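You operate a simulated robot arm through the tools that you are given. There is no shell and no other tool.

Carry out the task below with a simulated robot arm. There is one attempt and no reset: what you move stays moved.

TASK
Put things in order on the island top. At the end: the clear glass with a blue band stands where the salt mill stood; the white milk bottle stands where the clear glass with a blue band stood; the blue tin from the island top stands on top of the small board; the salt mill stands where the blue tin stood; whatever was shut is shut again. Leave all else as you found it, and nothing knocked over.

Only the result counts: the job must be done as asked and must still hold three seconds after the hand-in. Knocking over, shifting, dropping, spilling or breaking anything else fails it.

THE ROBOT
A 7-joint arm with a two-finger parallel gripper, fixed in place. Base frame: the origin is at the foot of the arm, x ahead of it, y to its left, z up; the work surface is at about z = 0. Readings come in mm, rad, newtons and seconds.
With the tool pointing down near the work surface it reaches from about 220 to 580 mm from the base axis. Its first joint turns from -1.152 to 1.152 rad. Payload 2.5 kg.
The TCP is the grasp point between the finger pads, 23 mm short of the fingertips. In the tool frame z runs along the fingers and y along their closing line. Largest opening 94 mm; finger width 38, thickness 10; the body of the gripper, 54 by 96 mm, starts 39 mm behind the TCP.
Orientation is that of the tool frame in the base frame, as a unit quaternion [x, y, z, w]. With the fingers straight down and closing along the base's y, the tool's x points along the base's -x, its y along +y and its z along -z.

THE INTERFACE
- The arm moves only by the tool arm_command. Its argument "plan" is one flat list of numbers, 7 for each row, row after row: the shift along the base's x, y, z in mm, then the turn, a rotation vector about the base's x, y, z in rad, then the opening, from 0 (shut) to 1 (fully open). In form: [tx, ty, tz, wx, wy, wz, jaw, tx, ty, tz, wx, wy, wz, jaw, ...]. A call has 1 to 20 rows; each row is the pose to reach, as a shift and turn from the pose commanded when the call began. Rows are played at 5 a second. More than 50 mm and 0.15 rad between two rows, or a gripper value outside its range, and nothing of the call is played. A pose out of reach is approached as far as the arm can. The call stops where the force on the tool passes 40 N (or 10 N more than at its start, if that is more) or the arm is blocked; 0.2 s more then pass. Each finger travels about 108 mm/s and halts on what it meets, pressing with about 22 N; the grip force reading is that of the motor and also rises with nothing between the fingers. The clock runs only during rows and for 0.2 s after the last one: add rows that repeat a pose to give the fingers time. It gives the time, the measured TCP pose, the force on the tool (base axes), the opening and the grip force at its end, in the units of the frame above (readings bear some noise), with the torque about the TCP (base axes, N m) and any sound that the robot's microphone picked up.
- Cameras (640 x 400 px; columns grow to the right, rows downward): "scene" is fixed at [106, -410.5, 535.3]; the picture's right is [0.87, -0.49, 0.00], its down [-0.34, -0.61, -0.71] and it looks along [0.35, 0.62, -0.70] (base axes); focal length 222 px, centre (320, 200). "wrist" rides on the gripper at [86, 16, -75] in the tool frame; the picture's right is [-0.18, 0.98, 0.00], its down [-0.58, -0.11, -0.81] and it looks along [-0.79, -0.15, 0.59] (tool axes); focal length 243 px, centre (320, 200). There is no depth. A picture from a camera that has moved, and an enlarged one, comes with that camera's place and axes in the base frame and with its lens. The place of the scene camera against the robot may be out by one fixed shift of up to 12 mm in any direction.
- get_image(camera): a new picture of that camera. It takes no simulated time.
- inspect(camera, box): a new picture of the part [left, top, right, bottom] of that camera's present view, enlarged. It takes no simulated time.
- job_done(): hands the job in; it is judged then, once.

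Nothing tells you positions but the pictures and the camera data. Unless the task says otherwise, let go and move clear before handing in.

The tools are called as name(argument=value, ...) on one line, values as JSON. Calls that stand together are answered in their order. arm_command: Moves the arm, as the interface text tells. Its arguments: {"type":"object","properties":{"plan":{"type":"array","items":{"type":"number"}}},"required":["plan"]} The other tools are called the same way: get_image (camera) takes a picture; inspect (camera, box) takes an enlarged picture of a part of a camera's view; job_done () hands the job in.

At the start:

```text
time: 0.0
eef_pos: [308.0, 52.6, 345.8]
tool_rot: [0.001, 1.0, 0.0, 0.001]
wrist_force: [0.2, 1.1, 0.0]
torque: [0.0, 0.0, 0.02]
opening: 94.1
grasp_force: 0.0
```

scene: 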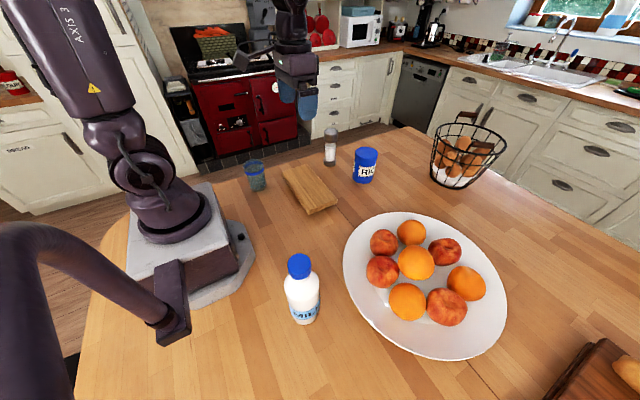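
wrist: 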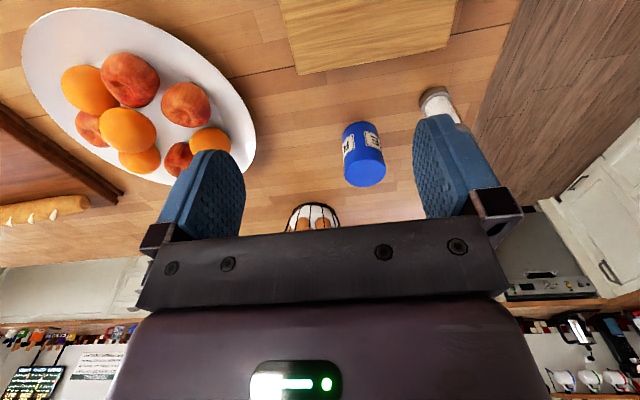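

I see a milk bottle, a glass with a blue band, a small board, a salt mill, a blue tin, a fruit plate and a wire basket. I'll enlarge the views before estimating positions.

inspect(camera="scene", box=[220, 110, 400, 222])

inspect(camera="scene", box=[240, 230, 400, 330])

inspect(camera="wrist", box=[260, 0, 520, 200])

```text
3.56 times, centred on (310, 166) of scene
camera zoom: at [106.0, -410.5, 535.3], right [0.87, -0.49, 0.0], down [-0.34, -0.61, -0.71], along [0.35, 0.62, -0.7], focal length 790 px, centre (356, 321)
```

zoom: 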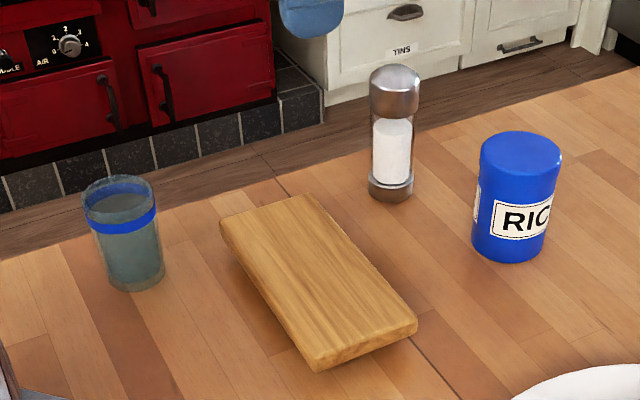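

```text
4.00 times, centred on (320, 280) of scene
camera zoom: at [106.0, -410.5, 535.3], right [0.87, -0.49, 0.0], down [-0.34, -0.61, -0.71], along [0.35, 0.62, -0.7], focal length 889 px, centre (320, -120)
```

zoom: 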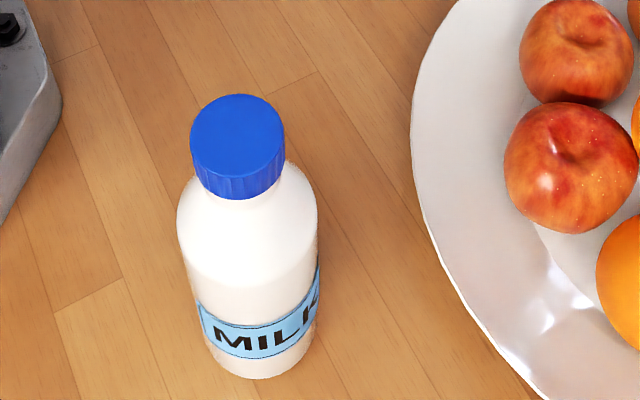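

```text
2.00 times, centred on (390, 100) of wrist
camera zoom: at [222.0, 69.4, 419.1], right [0.18, 0.98, 0.0], down [0.58, -0.11, 0.81], along [0.79, -0.15, -0.59], focal length 485 px, centre (180, 400)
```

zoom: 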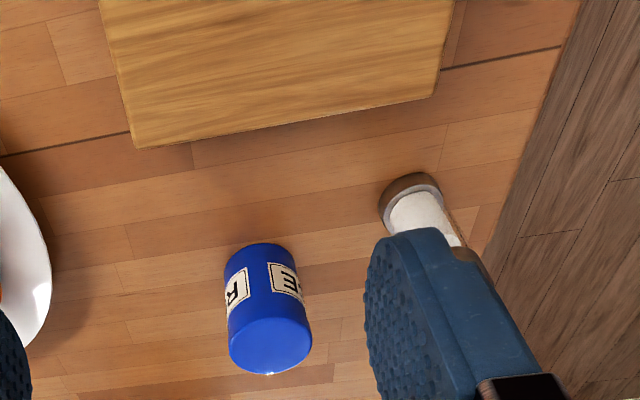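

The glass is near (209, 230), the mill near (510, 231), the tin near (575, 86), and the board spans about x 305–410. Its top may be higher than it looks, so I'll zoom in on the board and the other items.

inspect(camera="scene", box=[275, 155, 345, 220])

inspect(camera="scene", box=[235, 150, 285, 200])

inspect(camera="scene", box=[315, 115, 385, 190])

inspect(camera="wrist", box=[270, 0, 470, 90])

```text
6.15 times, centred on (310, 188) of scene
camera zoom: at [106.0, -410.5, 535.3], right [0.87, -0.49, 0.0], down [-0.34, -0.61, -0.71], along [0.35, 0.62, -0.7], focal length 1367 px, centre (382, 277)
```

zoom: 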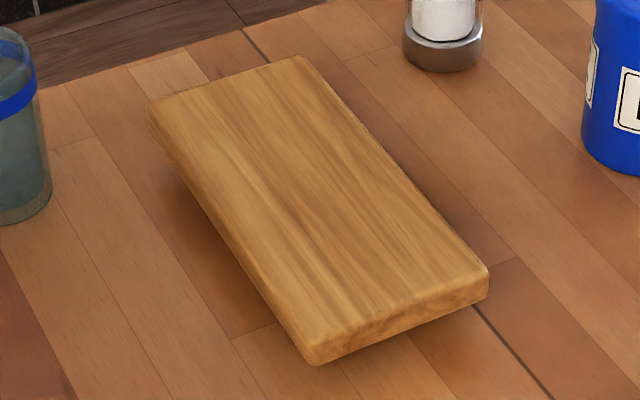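

```text
8.00 times, centred on (260, 175) of scene
camera zoom: at [106.0, -410.5, 535.3], right [0.87, -0.49, 0.0], down [-0.34, -0.61, -0.71], along [0.35, 0.62, -0.7], focal length 1777 px, centre (800, 400)
```

zoom: 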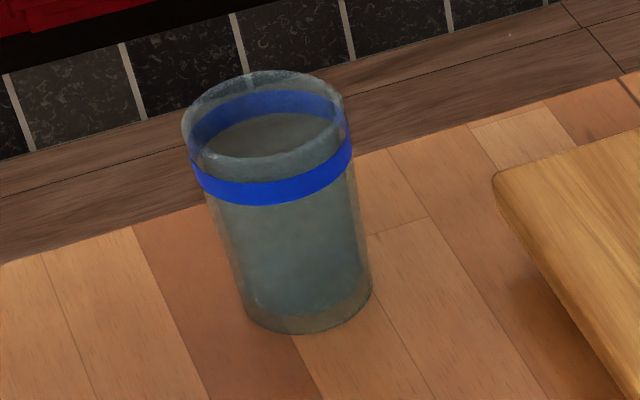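

```text
5.33 times, centred on (350, 152) of scene
camera zoom: at [106.0, -410.5, 535.3], right [0.87, -0.49, 0.0], down [-0.34, -0.61, -0.71], along [0.35, 0.62, -0.7], focal length 1185 px, centre (160, 453)
```

zoom: 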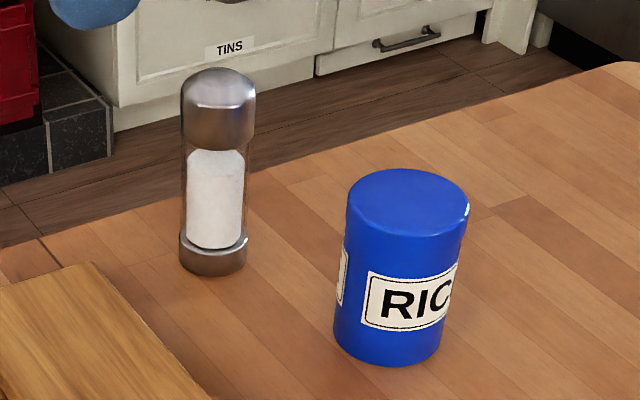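

```text
3.20 times, centred on (370, 45) of wrist
camera zoom: at [222.0, 69.4, 419.1], right [0.18, 0.98, 0.0], down [0.58, -0.11, 0.81], along [0.79, -0.15, -0.59], focal length 776 px, centre (160, 696)
```

zoom: 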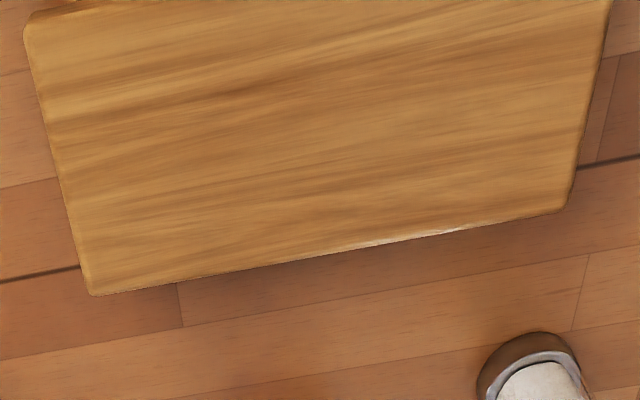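

The glass holds water and the board seems to sit raised on something. I'll move the wrist camera back and lower to look at the board from the side.

arm_command(plan=[-15, 10, -25, 0, 0, 0, 1, -30, 20, -50, 0, 0, 0, 1, -45, 30, -75, 0, 0, 0, 1, -60, 40, -100, 0, 0, 0, 1, -68, 47, -125, 0, 0, 0, 1, -68, 47, -150, 0, 0, 0, 1, -68, 47, -150, 0, 0, 0, 1])

get_image(camera="wrist")

get_image(camera="scene")

```text
time: 1.6
eef_pos: [237.5, 99.7, 194.9]
tool_rot: [0.0, 1.0, 0.0, 0.0]
wrist_force: [0.4, 0.4, 0.6]
torque: [0.02, 0.0, -0.03]
opening: 94.3
grasp_force: 0.0
```

```text
taken
camera wrist: at [151.9, 116.9, 269.6], right [0.18, 0.98, 0.0], down [0.58, -0.11, 0.81], along [0.79, -0.15, -0.59], focal length 243 px, centre (320, 200)
```

wrist: 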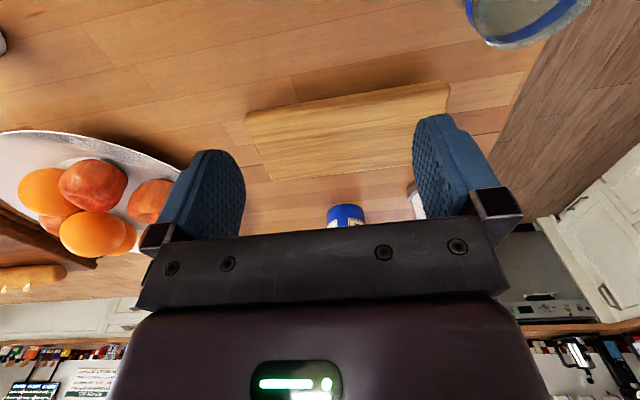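

```text
taken
```

scene: 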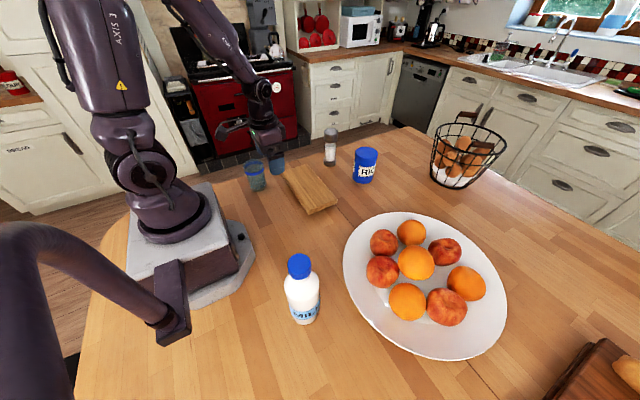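

The gripper is above the robot side of the board, well clear of the glass. I'll enlarge the board here to see what holds it up.

inspect(camera="wrist", box=[230, 60, 470, 200])

inspect(camera="wrist", box=[440, 0, 600, 100])

inspect(camera="scene", box=[0, 180, 260, 400])

```text
2.67 times, centred on (350, 130) of wrist
camera zoom: at [151.9, 116.9, 269.6], right [0.18, 0.98, 0.0], down [0.58, -0.11, 0.81], along [0.79, -0.15, -0.59], focal length 647 px, centre (240, 387)
```

zoom: 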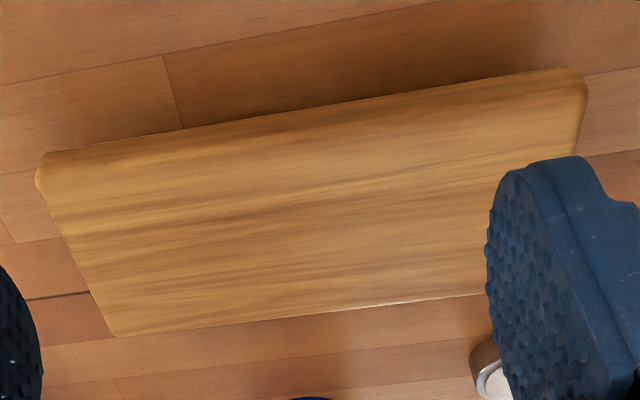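

```text
4.00 times, centred on (520, 50) of wrist
camera zoom: at [151.9, 116.9, 269.6], right [0.18, 0.98, 0.0], down [0.58, -0.11, 0.81], along [0.79, -0.15, -0.59], focal length 970 px, centre (-480, 800)
```

zoom: 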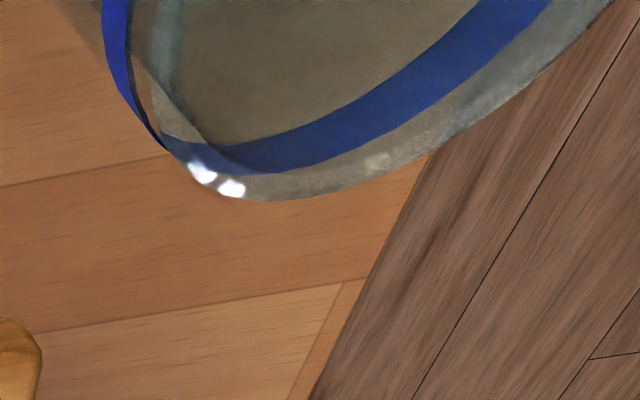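

```text
1.82 times, centred on (130, 290) of scene
camera zoom: at [106.0, -410.5, 535.3], right [0.87, -0.49, 0.0], down [-0.34, -0.61, -0.71], along [0.35, 0.62, -0.7], focal length 404 px, centre (666, 36)
```

zoom: 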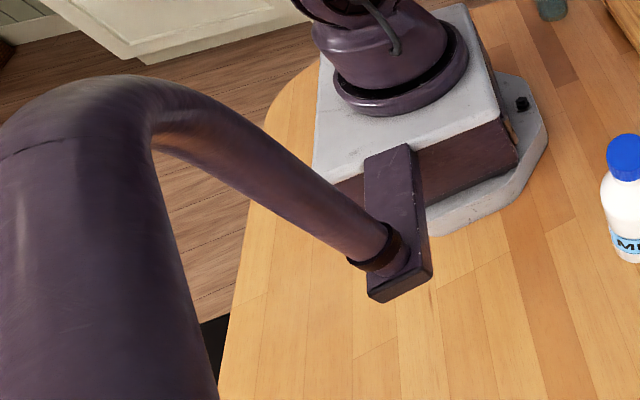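

The scene-camera boom is bolted to the base's right side, so I'll keep clear of it at the milk bottle. Triangulation puts the board top at about z = 42, so next I'll tilt the camera low to look under it.

arm_command(plan=[0, 0, -20, 0, -0.12, 0, 1, 0, 0, -40, 0, -0.24, 0, 1, 0, 0, -60, 0, -0.36, 0, 1, 0, 0, -80, 0, -0.48, 0, 1, 0, 0, -100, 0, -0.5, 0, 1, 0, 0, -100, 0, -0.5, 0, 1])

get_image(camera="wrist")

inspect(camera="wrist", box=[180, 0, 500, 200])

```text
time: 3.0
eef_pos: [259.4, 112.7, 86.3]
tool_rot: [0.0, 0.969, 0.0, 0.248]
wrist_force: [-0.3, 1.0, -0.1]
torque: [0.02, 0.01, 0.0]
opening: 94.2
grasp_force: 0.1
out of reach, approached as far as the arm can: row 3, 4, 5, 6
```

```text
taken
camera wrist: at [148.2, 130.1, 110.2], right [0.16, 0.98, 0.09], down [0.12, -0.11, 0.99], along [0.98, -0.15, -0.14], focal length 243 px, centre (320, 200)
```

wrist: 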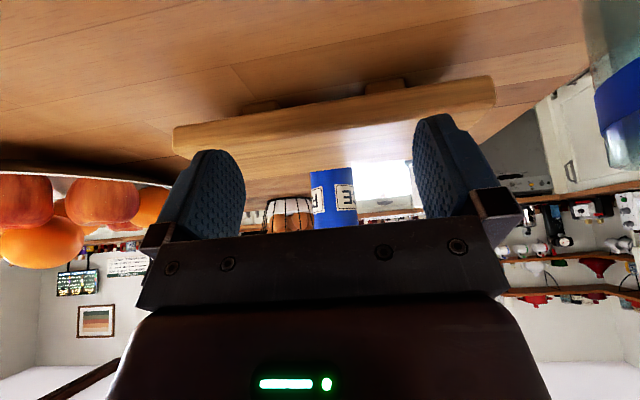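

```text
2.00 times, centred on (340, 100) of wrist
camera zoom: at [148.2, 130.1, 110.2], right [0.16, 0.98, 0.09], down [0.12, -0.11, 0.99], along [0.98, -0.15, -0.14], focal length 485 px, centre (280, 400)
```

zoom: 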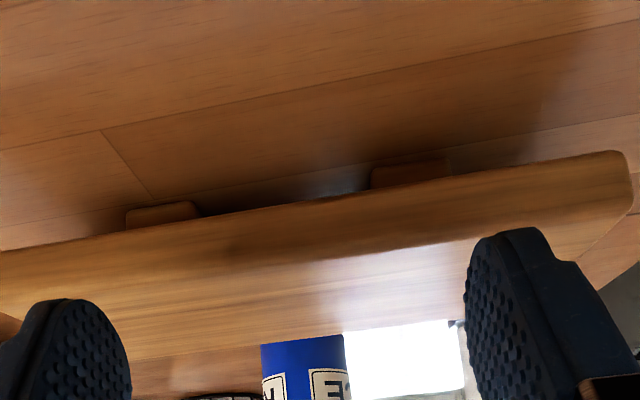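

The board stands on two inset feet at y ≈ 62 and 161, with its top centre at about (350, 110, 42). I'll set the tool upright again and move up for a better look at the tin and mill.

arm_command(plan=[0, 0, 20, 0, 0.12, 0, 1, 0, 0, 50, 0, 0.24, 0, 1, 0, 0, 85, 0, 0.36, 0, 1, 0, 0, 120, 0, 0.48, 0, 1, 0, 0, 155, 0, 0.5, 0, 1, 0, 0, 155, 0, 0.5, 0, 1])

```text
time: 4.4
eef_pos: [258.4, 113.1, 244.3]
tool_rot: [0.0, 1.0, 0.0, -0.001]
wrist_force: [-0.3, -1.1, -0.5]
torque: [0.01, 0.01, 0.02]
opening: 93.8
grasp_force: 0.1
```

Upright at (258, 113, 244). Next I'll move out toward the tin for a closer measuring view.

arm_command(plan=[40, -5, 5, 0, 0, 0, 1, 80, -10, 10, 0, 0, 0, 1, 120, -15, 10, 0, 0, 0, 1, 160, -22, 10, 0, 0, 0, 1, 182, -27, 10, 0, 0, 0, 1, 182, -27, 10, 0, 0, 0, 1])

get_image(camera="wrist")

inspect(camera="wrist", box=[240, 60, 440, 200])

```text
time: 5.8
eef_pos: [440.8, 82.3, 252.9]
tool_rot: [-0.001, 1.0, 0.0, 0.0]
wrist_force: [0.1, 1.0, -0.2]
torque: [0.0, 0.01, 0.02]
opening: 93.9
grasp_force: 0.0
```

```text
taken
camera wrist: at [355.7, 99.4, 326.3], right [0.18, 0.98, 0.0], down [0.58, -0.11, 0.81], along [0.79, -0.15, -0.59], focal length 243 px, centre (320, 200)
```

wrist: 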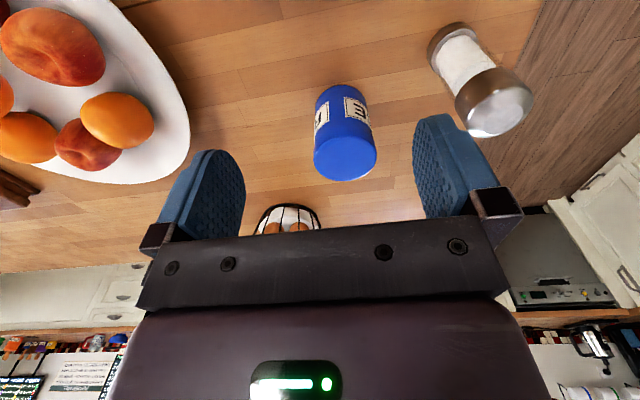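

```text
2.86 times, centred on (340, 130) of wrist
camera zoom: at [355.7, 99.4, 326.3], right [0.18, 0.98, 0.0], down [0.58, -0.11, 0.81], along [0.79, -0.15, -0.59], focal length 693 px, centre (263, 400)
```

zoom: 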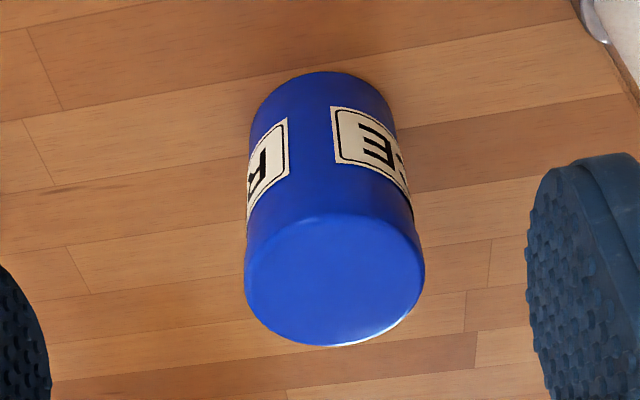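

The tin centre works out at about (574, 90), 80 mm across and 104 mm tall. I'll check the mill from this same viewpoint.

inspect(camera="wrist", box=[410, 0, 560, 150])

inspect(camera="scene", box=[260, 90, 400, 190])

```text
2.67 times, centred on (485, 75) of wrist
camera zoom: at [355.7, 99.4, 326.3], right [0.18, 0.98, 0.0], down [0.58, -0.11, 0.81], along [0.79, -0.15, -0.59], focal length 647 px, centre (-120, 533)
```

zoom: 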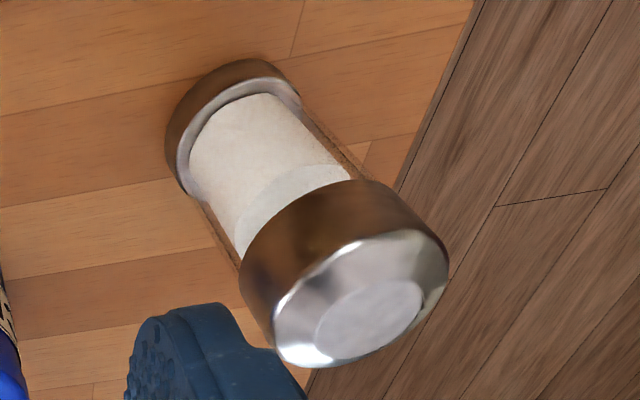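

```text
4.00 times, centred on (330, 140) of scene
camera zoom: at [106.0, -410.5, 535.3], right [0.87, -0.49, 0.0], down [-0.34, -0.61, -0.71], along [0.35, 0.62, -0.7], focal length 889 px, centre (280, 440)
```

zoom: 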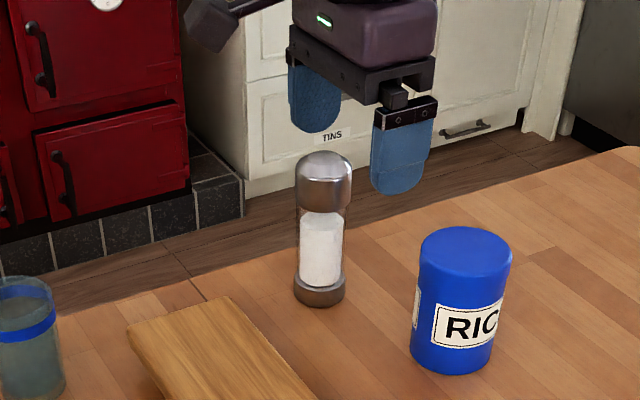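

The mill is near (508, 230), about 54 mm across and 147 mm tall. I'll read the pose again with a no-motion call to gauge the noise before moving above the tin.

arm_command(plan=[0, 0, 0, 0, 0, 0, 1])

arm_command(plan=[0, 0, 0, 0, 0, 0, 1])

```text
time: 6.2
eef_pos: [441.5, 82.6, 252.2]
tool_rot: [0.0, 1.0, 0.0, 0.0]
wrist_force: [-0.1, -0.4, -0.7]
torque: [0.0, 0.04, 0.01]
opening: 94.0
grasp_force: 0.1
```

```text
time: 6.6
eef_pos: [440.8, 83.3, 251.0]
tool_rot: [0.0, 1.0, 0.0, 0.0]
wrist_force: [0.2, 0.7, 0.0]
torque: [-0.04, -0.01, 0.01]
opening: 94.3
grasp_force: 0.1
```

Noise is about 1 mm, and the TCP is at (441, 83, 252). I'll move above the tin at (573, 90), keeping the fingertips above its lid.

arm_command(plan=[25, 2, -15, 0, 0, 0, 1, 52, 4, -32, 0, 0, 0, 1, 80, 6, -50, 0, 0, 0, 1, 107, 7, -70, 0, 0, 0, 1, 132, 7, -88, 0, 0, 0, 1, 132, 7, -88, 0, 0, 0, 1])

get_image(camera="wrist")

inspect(camera="scene", box=[290, 80, 450, 200])

```text
time: 8.0
eef_pos: [571.9, 91.9, 162.1]
tool_rot: [0.0, 1.0, 0.0, 0.0]
wrist_force: [0.4, 0.3, 0.0]
torque: [0.02, 0.02, 0.01]
opening: 94.1
grasp_force: 0.1
```

```text
taken
camera wrist: at [486.7, 108.3, 237.1], right [0.18, 0.98, 0.0], down [0.58, -0.11, 0.81], along [0.79, -0.15, -0.59], focal length 243 px, centre (320, 200)
```

wrist: 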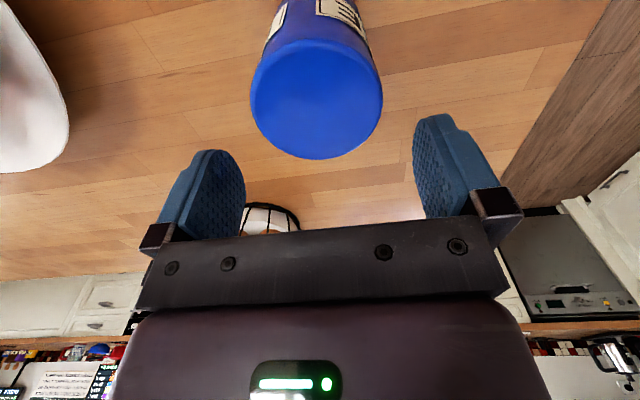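

```text
3.33 times, centred on (370, 140) of scene
camera zoom: at [106.0, -410.5, 535.3], right [0.87, -0.49, 0.0], down [-0.34, -0.61, -0.71], along [0.35, 0.62, -0.7], focal length 740 px, centre (153, 400)
```

zoom: 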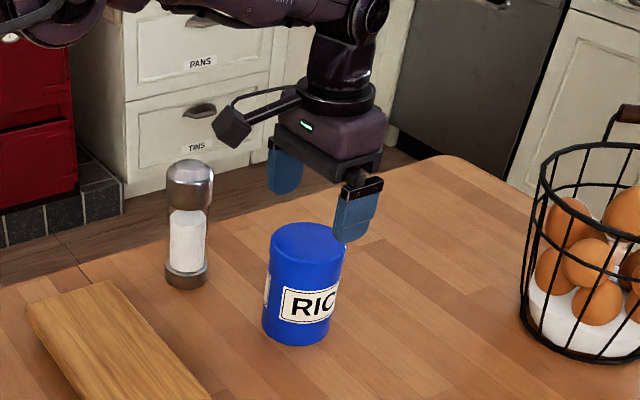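

The gripper is centred over the tin (lid centre y ≈ 91, x ≈ 573). I'll lower straight down around it with the jaws still open.

arm_command(plan=[1, -0.5, -15, 0, 0, 0, 1, 1, -0.5, -30, 0, 0, 0, 1, 1, -0.5, -45, 0, 0, 0, 1, 1, -0.5, -60, 0, 0, 0, 1, 1, -0.5, -75, 0, 0, 0, 1, 1, -0.5, -88, 0, 0, 0, 1, 1, -0.5, -88, 0, 0, 0, 1])

get_image(camera="wrist")

inspect(camera="scene", box=[290, 80, 450, 200])

```text
time: 9.6
eef_pos: [574.5, 91.4, 75.7]
tool_rot: [0.0, 1.0, 0.0, 0.0]
wrist_force: [0.5, 0.3, -0.2]
torque: [0.01, -0.01, -0.02]
opening: 94.1
grasp_force: 0.0
```

```text
taken
camera wrist: at [488.1, 108.6, 149.1], right [0.18, 0.98, 0.0], down [0.58, -0.11, 0.81], along [0.79, -0.15, -0.59], focal length 243 px, centre (320, 200)
```

wrist: 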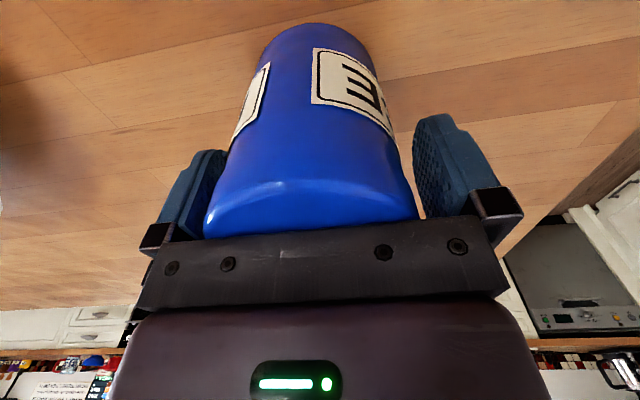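

```text
3.33 times, centred on (370, 140) of scene
camera zoom: at [106.0, -410.5, 535.3], right [0.87, -0.49, 0.0], down [-0.34, -0.61, -0.71], along [0.35, 0.62, -0.7], focal length 740 px, centre (153, 400)
```

zoom: 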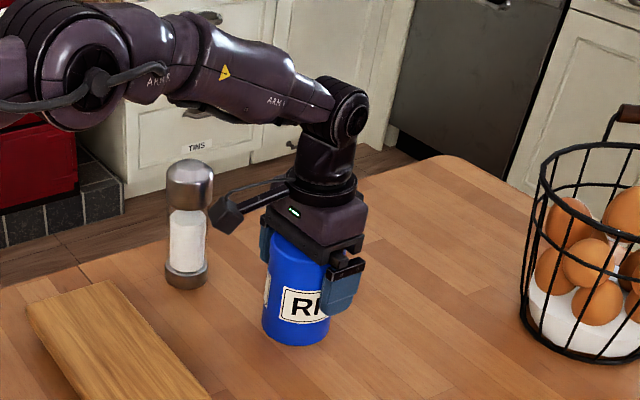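

The fingers straddle the tin cleanly without contact. I'll close on it now.

arm_command(plan=[0, 0, 0, 0, 0, 0, 0.85, 0, 0, 0, 0, 0, 0, 0.7, 0, 0, 0, 0, 0, 0, 0, 0, 0, 0, 0, 0, 0, 0, 0, 0, 0, 0, 0, 0, 0])

get_image(camera="wrist")

```text
time: 10.8
eef_pos: [574.6, 91.6, 75.5]
tool_rot: [0.0, 1.0, 0.0, 0.0]
wrist_force: [0.2, 0.8, 1.0]
torque: [0.0, -0.08, 0.01]
opening: 75.3
grasp_force: 21.8
```

```text
taken
camera wrist: at [488.0, 108.6, 149.2], right [0.18, 0.98, 0.0], down [0.58, -0.11, 0.81], along [0.79, -0.15, -0.59], focal length 243 px, centre (320, 200)
```

wrist: 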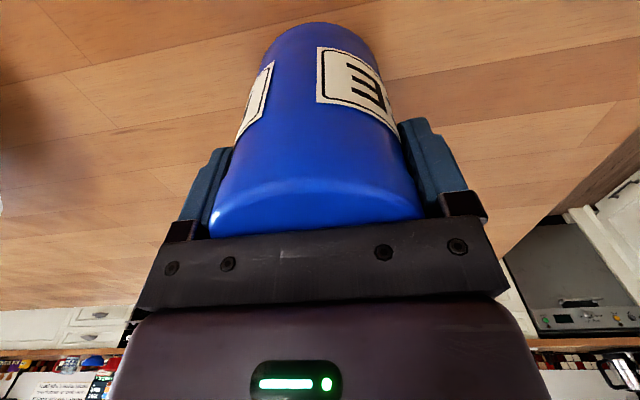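

The tin is gripped at 75 mm opening, and it stood at about (574, 90). I'll lift it straight up.

arm_command(plan=[0, 0, 5, 0, 0, 0, 0, 0, 0, 15, 0, 0, 0, 0, 0, 0, 30, 0, 0, 0, 0, 0, 0, 50, 0, 0, 0, 0, 0, 0, 70, 0, 0, 0, 0, 0, 0, 85, 0, 0, 0, 0, 0, 0, 90, 0, 0, 0, 0, 0, 0, 90, 0, 0, 0, 0])

get_image(camera="wrist")

inspect(camera="scene", box=[290, 80, 450, 200])

```text
time: 12.6
eef_pos: [572.4, 92.6, 166.4]
tool_rot: [-0.001, 1.0, 0.0, 0.0]
wrist_force: [-0.5, 0.6, -3.1]
torque: [-0.03, -0.02, -0.01]
opening: 75.2
grasp_force: 22.5
```

```text
taken
camera wrist: at [487.6, 108.5, 240.4], right [0.18, 0.98, 0.0], down [0.58, -0.11, 0.81], along [0.79, -0.15, -0.59], focal length 243 px, centre (320, 200)
```

wrist: 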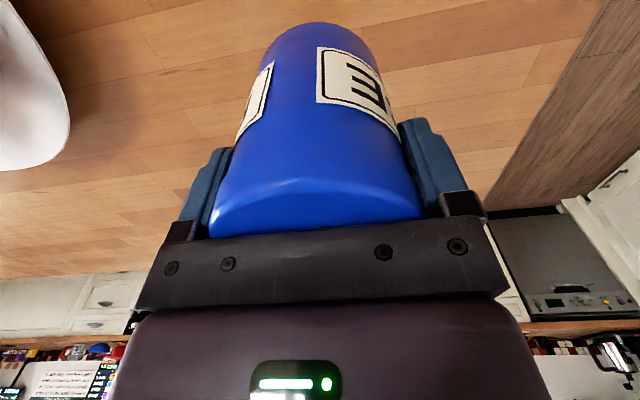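

```text
3.33 times, centred on (370, 140) of scene
camera zoom: at [106.0, -410.5, 535.3], right [0.87, -0.49, 0.0], down [-0.34, -0.61, -0.71], along [0.35, 0.62, -0.7], focal length 740 px, centre (153, 400)
```

zoom: 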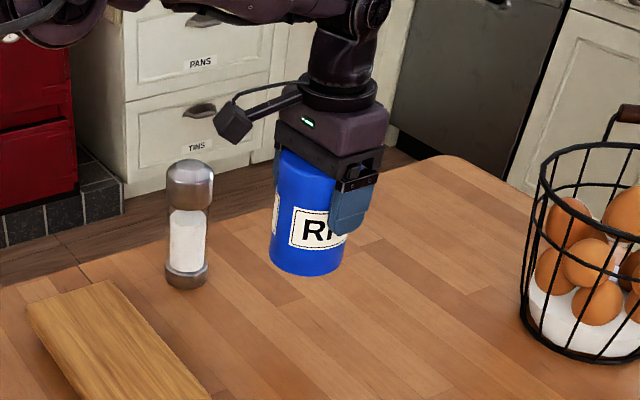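

The tin is held steady and weighs about 3 N. I'll carry it back over the board centre at about (350, 111).

arm_command(plan=[-15, 1.5, 0, 0, 0, 0, 0, -45, 4, 0, 0, 0, 0, 0, -80, 7, 0, 0, 0, 0, 0, -115, 10, 0, 0, 0, 0, 0, -150, 13, 0, 0, 0, 0, 0, -185, 16, 0, 0, 0, 0, 0, -210, 18, 0, 0, 0, 0, 0, -224, 19.5, 0, 0, 0, 0, 0, -224, 19.5, 0, 0, 0, 0, 0, -224, 19.5, 0, 0, 0, 0, 0])

get_image(camera="wrist")

inspect(camera="scene", box=[230, 100, 390, 220])

```text
time: 14.8
eef_pos: [349.3, 111.2, 167.3]
tool_rot: [-0.001, 1.0, -0.001, 0.0]
wrist_force: [0.5, 0.5, -3.1]
torque: [0.03, 0.01, -0.03]
opening: 75.3
grasp_force: 21.9
```

```text
taken
camera wrist: at [264.1, 127.9, 241.2], right [0.18, 0.98, 0.0], down [0.58, -0.11, 0.81], along [0.79, -0.15, -0.59], focal length 243 px, centre (320, 200)
```

wrist: 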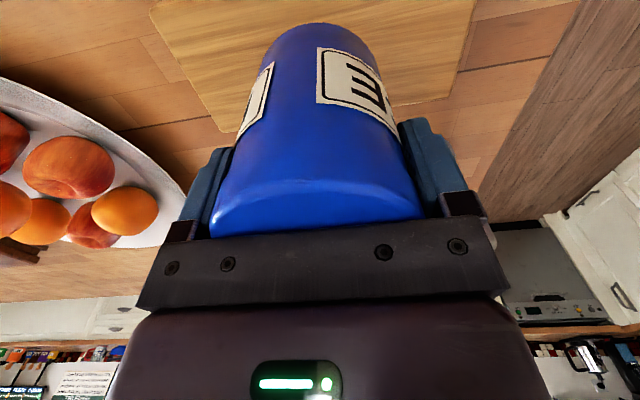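

```text
3.33 times, centred on (310, 160) of scene
camera zoom: at [106.0, -410.5, 535.3], right [0.87, -0.49, 0.0], down [-0.34, -0.61, -0.71], along [0.35, 0.62, -0.7], focal length 740 px, centre (353, 333)
```

zoom: 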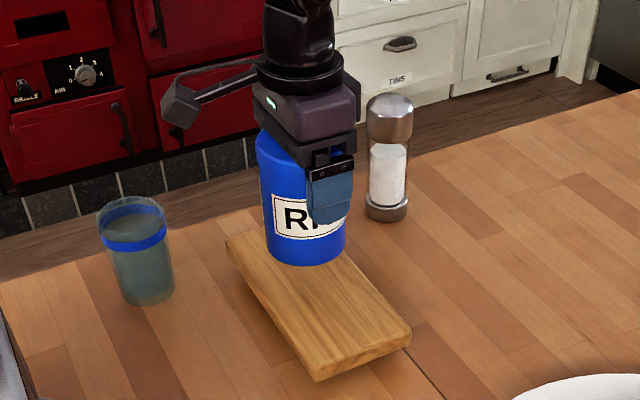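

The tin is over the board centre. I'll lower it most of the way, then step down slowly to feel the contact.

arm_command(plan=[0, 0, -8, 0, 0, 0, 0, 0, 0, -20, 0, 0, 0, 0, 0, 0, -32, 0, 0, 0, 0, 0, 0, -40, 0, 0, 0, 0, 0, 0, -43, 0, 0, 0, 0, 0, 0, -44, 0, 0, 0, 0, 0, 0, -44, 0, 0, 0, 0])

inspect(camera="scene", box=[270, 130, 360, 220])

```text
time: 16.4
eef_pos: [349.4, 111.9, 121.7]
tool_rot: [0.0, 1.0, 0.001, 0.0]
wrist_force: [0.2, -0.4, -1.9]
torque: [-0.01, -0.02, 0.01]
opening: 75.4
grasp_force: 21.9
```

```text
4.44 times, centred on (315, 175) of scene
camera zoom: at [106.0, -410.5, 535.3], right [0.87, -0.49, 0.0], down [-0.34, -0.61, -0.71], along [0.35, 0.62, -0.7], focal length 987 px, centre (342, 311)
```

zoom: 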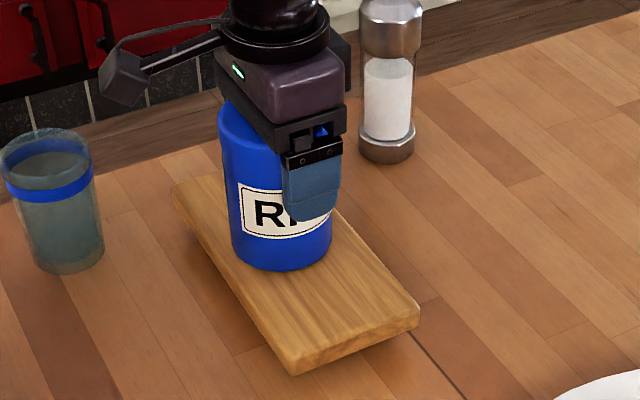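

No contact yet and a gap of a few millimetres remains. I'll step down 1 mm at a time.

arm_command(plan=[0, 0, -1, 0, 0, 0, 0, 0, 0, -2, 0, 0, 0, 0, 0, 0, -2, 0, 0, 0, 0])

arm_command(plan=[0, 0, -1, 0, 0, 0, 0, 0, 0, -1, 0, 0, 0, 0])

arm_command(plan=[0, 0, -1, 0, 0, 0, 0, 0, 0, -1, 0, 0, 0, 0])

```text
time: 17.2
eef_pos: [349.1, 110.9, 119.8]
tool_rot: [0.001, 1.0, 0.0, 0.0]
wrist_force: [-3.4, -1.0, 9.5]
torque: [-0.19, 0.19, -0.05]
opening: 75.4
grasp_force: 21.5
```

```text
time: 17.8
eef_pos: [351.3, 109.3, 117.7]
tool_rot: [0.0, 1.0, -0.001, 0.001]
wrist_force: [-3.3, -1.1, 14.9]
torque: [-0.28, 0.0, -0.12]
opening: 75.4
grasp_force: 21.9
```

```text
time: 18.4
eef_pos: [349.6, 111.4, 117.7]
tool_rot: [0.0, 1.0, 0.0, 0.0]
wrist_force: [-1.6, -0.5, 13.9]
torque: [-0.19, -0.11, -0.1]
opening: 75.2
grasp_force: 22.0
```

Contact came at TCP z ≈ 119.5, so the board top is about z = 44. I'll ease up slightly and check before letting go.

arm_command(plan=[0, 0, 1.5, 0, 0, 0, 0, 0, 0, 1.5, 0, 0, 0, 0])

inspect(camera="scene", box=[270, 130, 360, 220])

get_image(camera="wrist")

```text
time: 19.0
eef_pos: [350.2, 110.2, 118.2]
tool_rot: [0.0, 1.0, -0.001, 0.0]
wrist_force: [0.2, -0.6, -2.2]
torque: [0.02, 0.01, 0.0]
opening: 75.2
grasp_force: 22.1
```

```text
4.44 times, centred on (315, 175) of scene
camera zoom: at [106.0, -410.5, 535.3], right [0.87, -0.49, 0.0], down [-0.34, -0.61, -0.71], along [0.35, 0.62, -0.7], focal length 987 px, centre (342, 311)
```

zoom: 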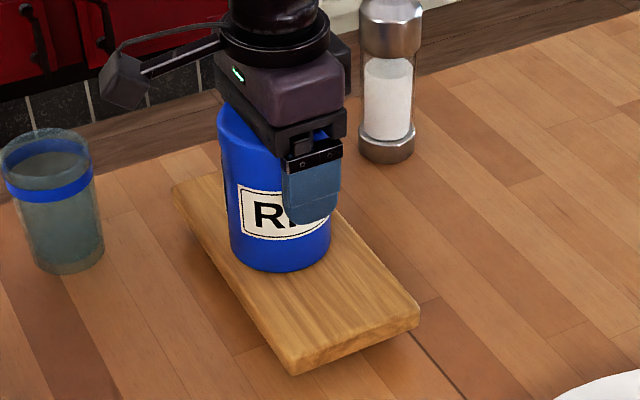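

```text
taken
camera wrist: at [263.6, 127.6, 192.7], right [0.18, 0.98, 0.0], down [0.58, -0.11, 0.81], along [0.79, -0.15, -0.59], focal length 243 px, centre (320, 200)
```

wrist: 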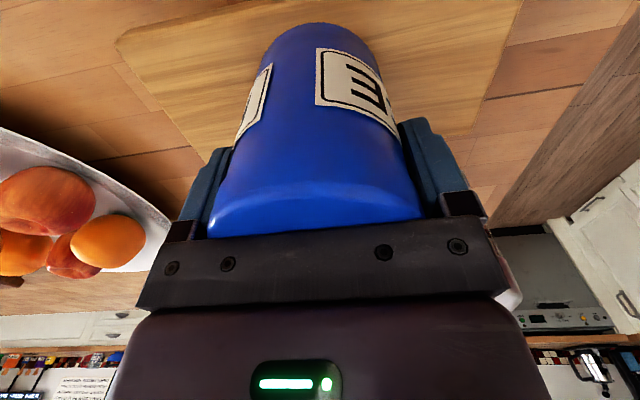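

The tin is right at the surface. I'll go down 1 mm to seat it and then open gently.

arm_command(plan=[0, 0, -0.8, 0, 0, 0, 0, 0, 0, -0.8, 0, 0, 0, 0, 0, 0, -0.8, 0, 0, 0, 0.82, 0, 0, -0.8, 0, 0, 0, 0.88, 0, 0, -0.8, 0, 0, 0, 1, 0, 0, -0.8, 0, 0, 0, 1])

get_image(camera="wrist")

inspect(camera="scene", box=[270, 130, 360, 220])

```text
time: 20.4
eef_pos: [349.4, 111.6, 118.3]
tool_rot: [0.0, 1.0, 0.0, -0.001]
wrist_force: [0.0, -0.1, -0.6]
torque: [-0.01, 0.01, 0.03]
opening: 93.9
grasp_force: 0.0
```

```text
taken
camera wrist: at [263.9, 127.7, 192.2], right [0.18, 0.98, 0.0], down [0.58, -0.11, 0.81], along [0.79, -0.15, -0.59], focal length 243 px, centre (320, 200)
```

wrist: 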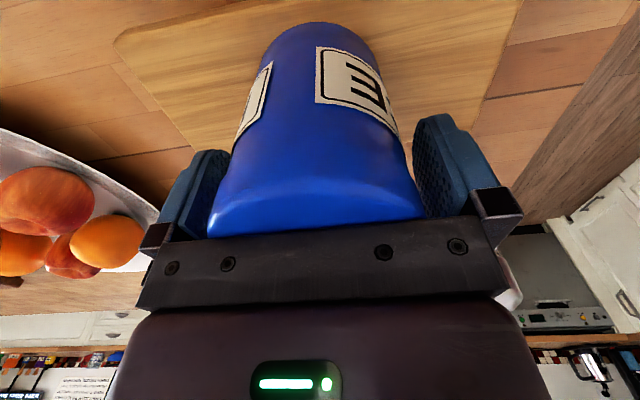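

```text
4.44 times, centred on (315, 175) of scene
camera zoom: at [106.0, -410.5, 535.3], right [0.87, -0.49, 0.0], down [-0.34, -0.61, -0.71], along [0.35, 0.62, -0.7], focal length 987 px, centre (342, 311)
```

zoom: 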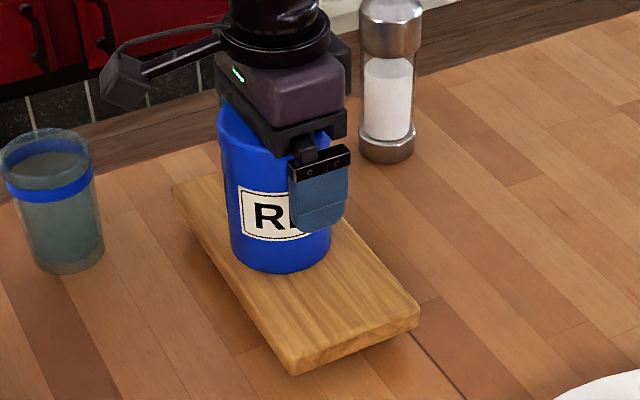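

The tin stands on the board and is released. I'll raise the gripper straight up, then move over for a measuring view of the mill.

arm_command(plan=[0, 0, 15, 0, 0, 0, 1, 0, 0, 40, 0, 0, 0, 1, 0, 0, 75, 0, 0, 0, 1, 0, 0, 110, 0, 0, 0, 1, 10, 15, 135, 0, 0, 0, 1, 30, 40, 140, 0, 0, 0, 1, 55, 70, 140, 0, 0, 0, 1, 75, 95, 140, 0, 0, 0, 1, 81, 104, 140, 0, 0, 0, 1, 81, 104, 140, 0, 0, 0, 1])

get_image(camera="wrist")

inspect(camera="wrist", box=[240, 0, 440, 140])

inspect(camera="scene", box=[270, 110, 360, 220])

```text
time: 22.6
eef_pos: [430.8, 215.6, 257.6]
tool_rot: [0.0, 1.0, 0.0, 0.001]
wrist_force: [0.4, 1.0, -0.6]
torque: [-0.01, 0.01, -0.01]
opening: 94.1
grasp_force: 0.2
```

```text
taken
camera wrist: at [345.1, 232.9, 331.8], right [0.18, 0.98, 0.0], down [0.58, -0.11, 0.81], along [0.79, -0.15, -0.59], focal length 243 px, centre (320, 200)
```

wrist: 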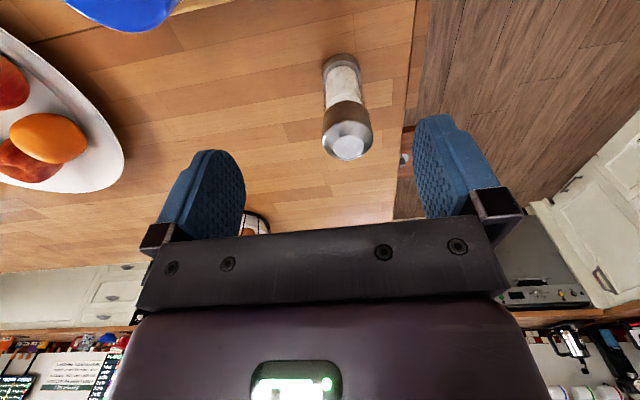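

```text
2.86 times, centred on (340, 70) of wrist
camera zoom: at [345.1, 232.9, 331.8], right [0.18, 0.98, 0.0], down [0.58, -0.11, 0.81], along [0.79, -0.15, -0.59], focal length 693 px, centre (263, 571)
```

zoom: 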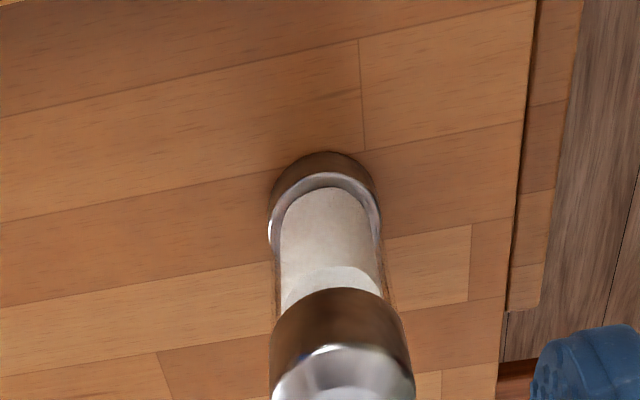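

```text
3.64 times, centred on (315, 165) of scene
camera zoom: at [106.0, -410.5, 535.3], right [0.87, -0.49, 0.0], down [-0.34, -0.61, -0.71], along [0.35, 0.62, -0.7], focal length 808 px, centre (338, 327)
```

zoom: 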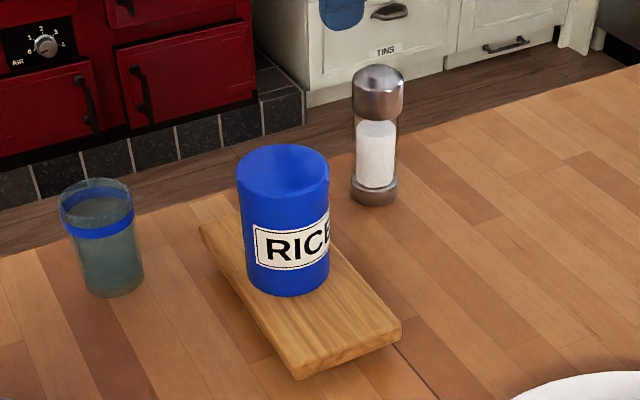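

The tin sits squarely on the board. The mill centre comes out at about (511, 232), so I'll move above it and check alignment.

arm_command(plan=[15, 3, -8, 0, 0, 0, 1, 40, 8, -22, 0, 0, 0, 1, 65, 13, -40, 0, 0, 0, 1, 80, 16.5, -55, 0, 0, 0, 1, 80, 16.5, -57, 0, 0, 0, 1, 80, 16.5, -57, 0, 0, 0, 1])

get_image(camera="wrist")

inspect(camera="scene", box=[270, 60, 400, 180])

```text
time: 24.0
eef_pos: [511.0, 231.4, 199.6]
tool_rot: [0.0, 1.0, 0.0, 0.0]
wrist_force: [0.5, 0.1, -0.3]
torque: [0.05, -0.01, -0.01]
opening: 94.1
grasp_force: 0.1
```

```text
taken
camera wrist: at [425.3, 247.7, 274.6], right [0.18, 0.98, 0.0], down [0.58, -0.11, 0.81], along [0.79, -0.15, -0.59], focal length 243 px, centre (320, 200)
```

wrist: 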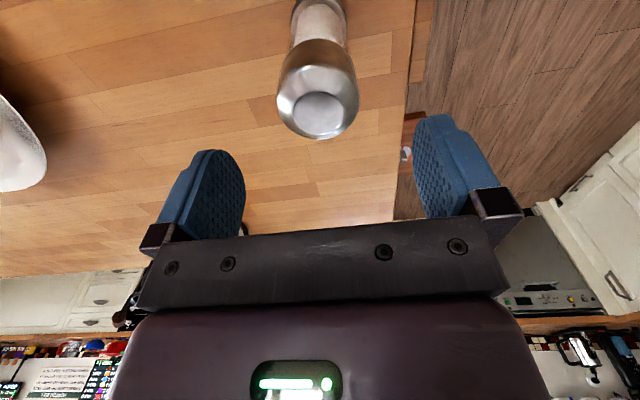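

```text
3.33 times, centred on (335, 120) of scene
camera zoom: at [106.0, -410.5, 535.3], right [0.87, -0.49, 0.0], down [-0.34, -0.61, -0.71], along [0.35, 0.62, -0.7], focal length 740 px, centre (270, 467)
```

zoom: 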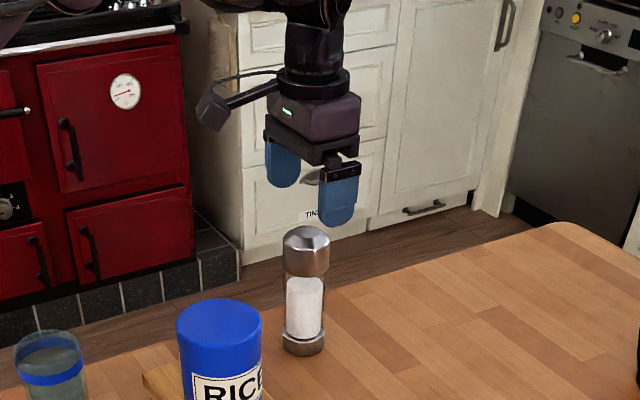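

The gripper is centred on the mill to within 1 mm. I'll lower to z ≈ 119 around the mill's head.

arm_command(plan=[0.5, 0, -15, 0, 0, 0, 1, 0.5, 0, -32, 0, 0, 0, 1, 0.5, 0, -49, 0, 0, 0, 1, 0.5, 0, -65, 0, 0, 0, 1, 0.5, 0, -76, 0, 0, 0, 1, 0.5, 0, -80, 0, 0, 0, 1, 0.5, 0, -80, 0, 0, 0, 1])

get_image(camera="wrist")

inspect(camera="scene", box=[270, 80, 400, 200])

```text
time: 25.6
eef_pos: [511.5, 231.2, 121.3]
tool_rot: [0.0, 1.0, 0.0, 0.0]
wrist_force: [-0.2, 0.0, 0.5]
torque: [0.01, -0.02, 0.02]
opening: 94.2
grasp_force: 0.0
```

```text
taken
camera wrist: at [426.2, 248.7, 194.9], right [0.18, 0.98, 0.0], down [0.58, -0.11, 0.81], along [0.79, -0.15, -0.59], focal length 243 px, centre (320, 200)
```

wrist: 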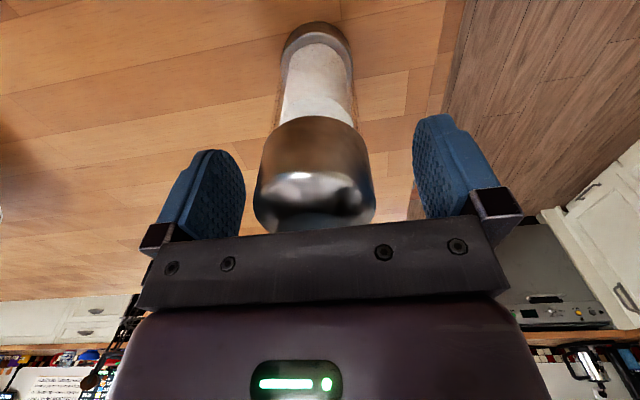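

```text
3.33 times, centred on (335, 140) of scene
camera zoom: at [106.0, -410.5, 535.3], right [0.87, -0.49, 0.0], down [-0.34, -0.61, -0.71], along [0.35, 0.62, -0.7], focal length 740 px, centre (270, 400)
```

zoom: 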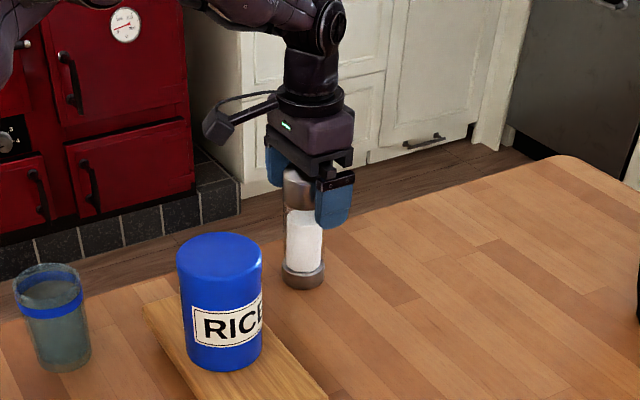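

The fingers sit either side of the mill's head with no contact. I'll close gradually so it isn't nudged.

arm_command(plan=[0, 0, 0, 0, 0, 0, 0.85, 0, 0, 0, 0, 0, 0, 0.72, 0, 0, 0, 0, 0, 0, 0.66, 0, 0, 0, 0, 0, 0, 0.63, 0, 0, 0, 0, 0, 0, 0.61, 0, 0, 0, 0, 0, 0, 0.59, 0, 0, 0, 0, 0, 0, 0.57, 0, 0, 0, 0, 0, 0, 0.55, 0, 0, 0, 0, 0, 0, 0.53, 0, 0, 0, 0, 0, 0, 0.5, 0, 0, 0, 0, 0, 0, 0.3, 0, 0, 0, 0, 0, 0, 0, 0, 0, 0, 0, 0, 0, 0])

get_image(camera="wrist")

```text
time: 28.4
eef_pos: [512.6, 232.2, 121.0]
tool_rot: [0.0, 1.0, 0.0, 0.0]
wrist_force: [1.1, -1.2, 0.1]
torque: [-0.04, -0.01, 0.0]
opening: 50.4
grasp_force: 22.2
```

```text
taken
camera wrist: at [426.1, 248.6, 195.0], right [0.18, 0.98, 0.0], down [0.58, -0.11, 0.81], along [0.79, -0.15, -0.59], focal length 243 px, centre (320, 200)
```

wrist: 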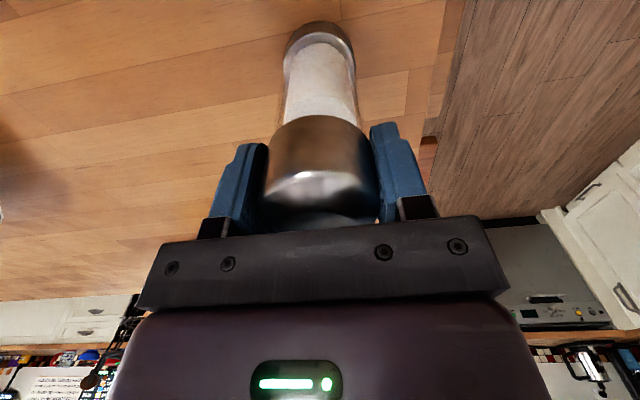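

The mill is gripped at 50 mm, and its original spot is about (511, 229). I'll lift it.

arm_command(plan=[0, 0, 5, 0, 0, 0, 0, 0, 0, 15, 0, 0, 0, 0, 0, 0, 30, 0, 0, 0, 0, 0, 0, 42, 0, 0, 0, 0, 0, 0, 48, 0, 0, 0, 0, 0, 0, 50, 0, 0, 0, 0, 0, 0, 50, 0, 0, 0, 0])

get_image(camera="wrist")

inspect(camera="scene", box=[270, 80, 400, 200])

```text
time: 30.0
eef_pos: [510.1, 231.9, 171.0]
tool_rot: [0.0, 1.0, 0.0, 0.001]
wrist_force: [-0.5, 0.0, -1.4]
torque: [0.01, -0.01, 0.02]
opening: 50.0
grasp_force: 22.2
```

```text
taken
camera wrist: at [425.2, 248.0, 244.8], right [0.18, 0.98, 0.0], down [0.58, -0.11, 0.81], along [0.79, -0.15, -0.59], focal length 243 px, centre (320, 200)
```

wrist: 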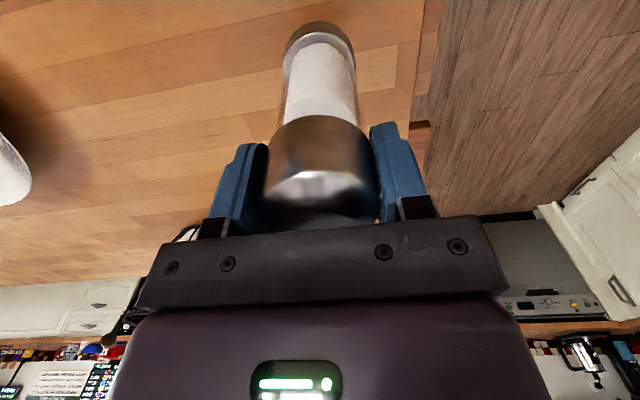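

```text
3.33 times, centred on (335, 140) of scene
camera zoom: at [106.0, -410.5, 535.3], right [0.87, -0.49, 0.0], down [-0.34, -0.61, -0.71], along [0.35, 0.62, -0.7], focal length 740 px, centre (270, 400)
```

zoom: 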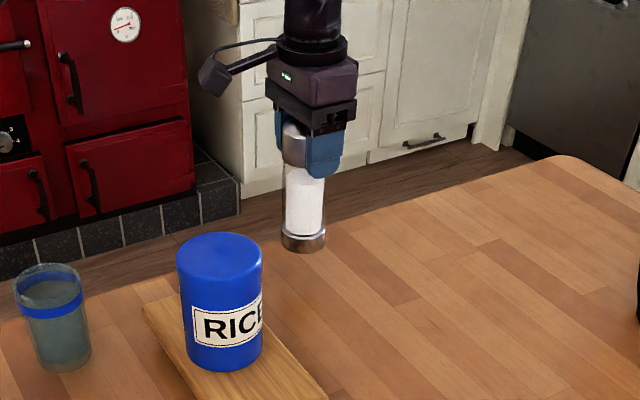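

The mill is lifted and hangs straight. I'll move it across to the tin's old spot at (574, 90).

arm_command(plan=[5, -11, 0, 0, 0, 0, 0, 15, -34, 0, 0, 0, 0, 0, 28, -63, 0, 0, 0, 0, 0, 41, -93, 0, 0, 0, 0, 0, 53, -120, 0, 0, 0, 0, 0, 60, -136, 0, 0, 0, 0, 0, 62.5, -141.5, 0, 0, 0, 0, 0, 62.5, -141.5, 0, 0, 0, 0, 0, 62.5, -141.5, 0, 0, 0, 0, 0])

inspect(camera="scene", box=[290, 80, 450, 200])

```text
time: 32.0
eef_pos: [572.8, 90.0, 170.3]
tool_rot: [0.0, 1.0, 0.0, 0.0]
wrist_force: [0.4, 0.0, -2.2]
torque: [0.05, 0.02, -0.01]
opening: 50.3
grasp_force: 21.5
```

```text
3.33 times, centred on (370, 140) of scene
camera zoom: at [106.0, -410.5, 535.3], right [0.87, -0.49, 0.0], down [-0.34, -0.61, -0.71], along [0.35, 0.62, -0.7], focal length 740 px, centre (153, 400)
```

zoom: 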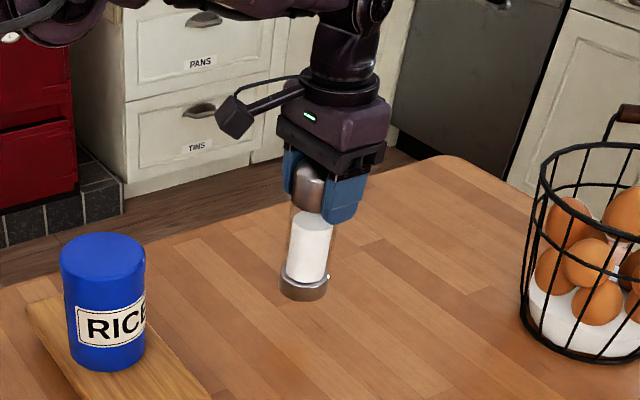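

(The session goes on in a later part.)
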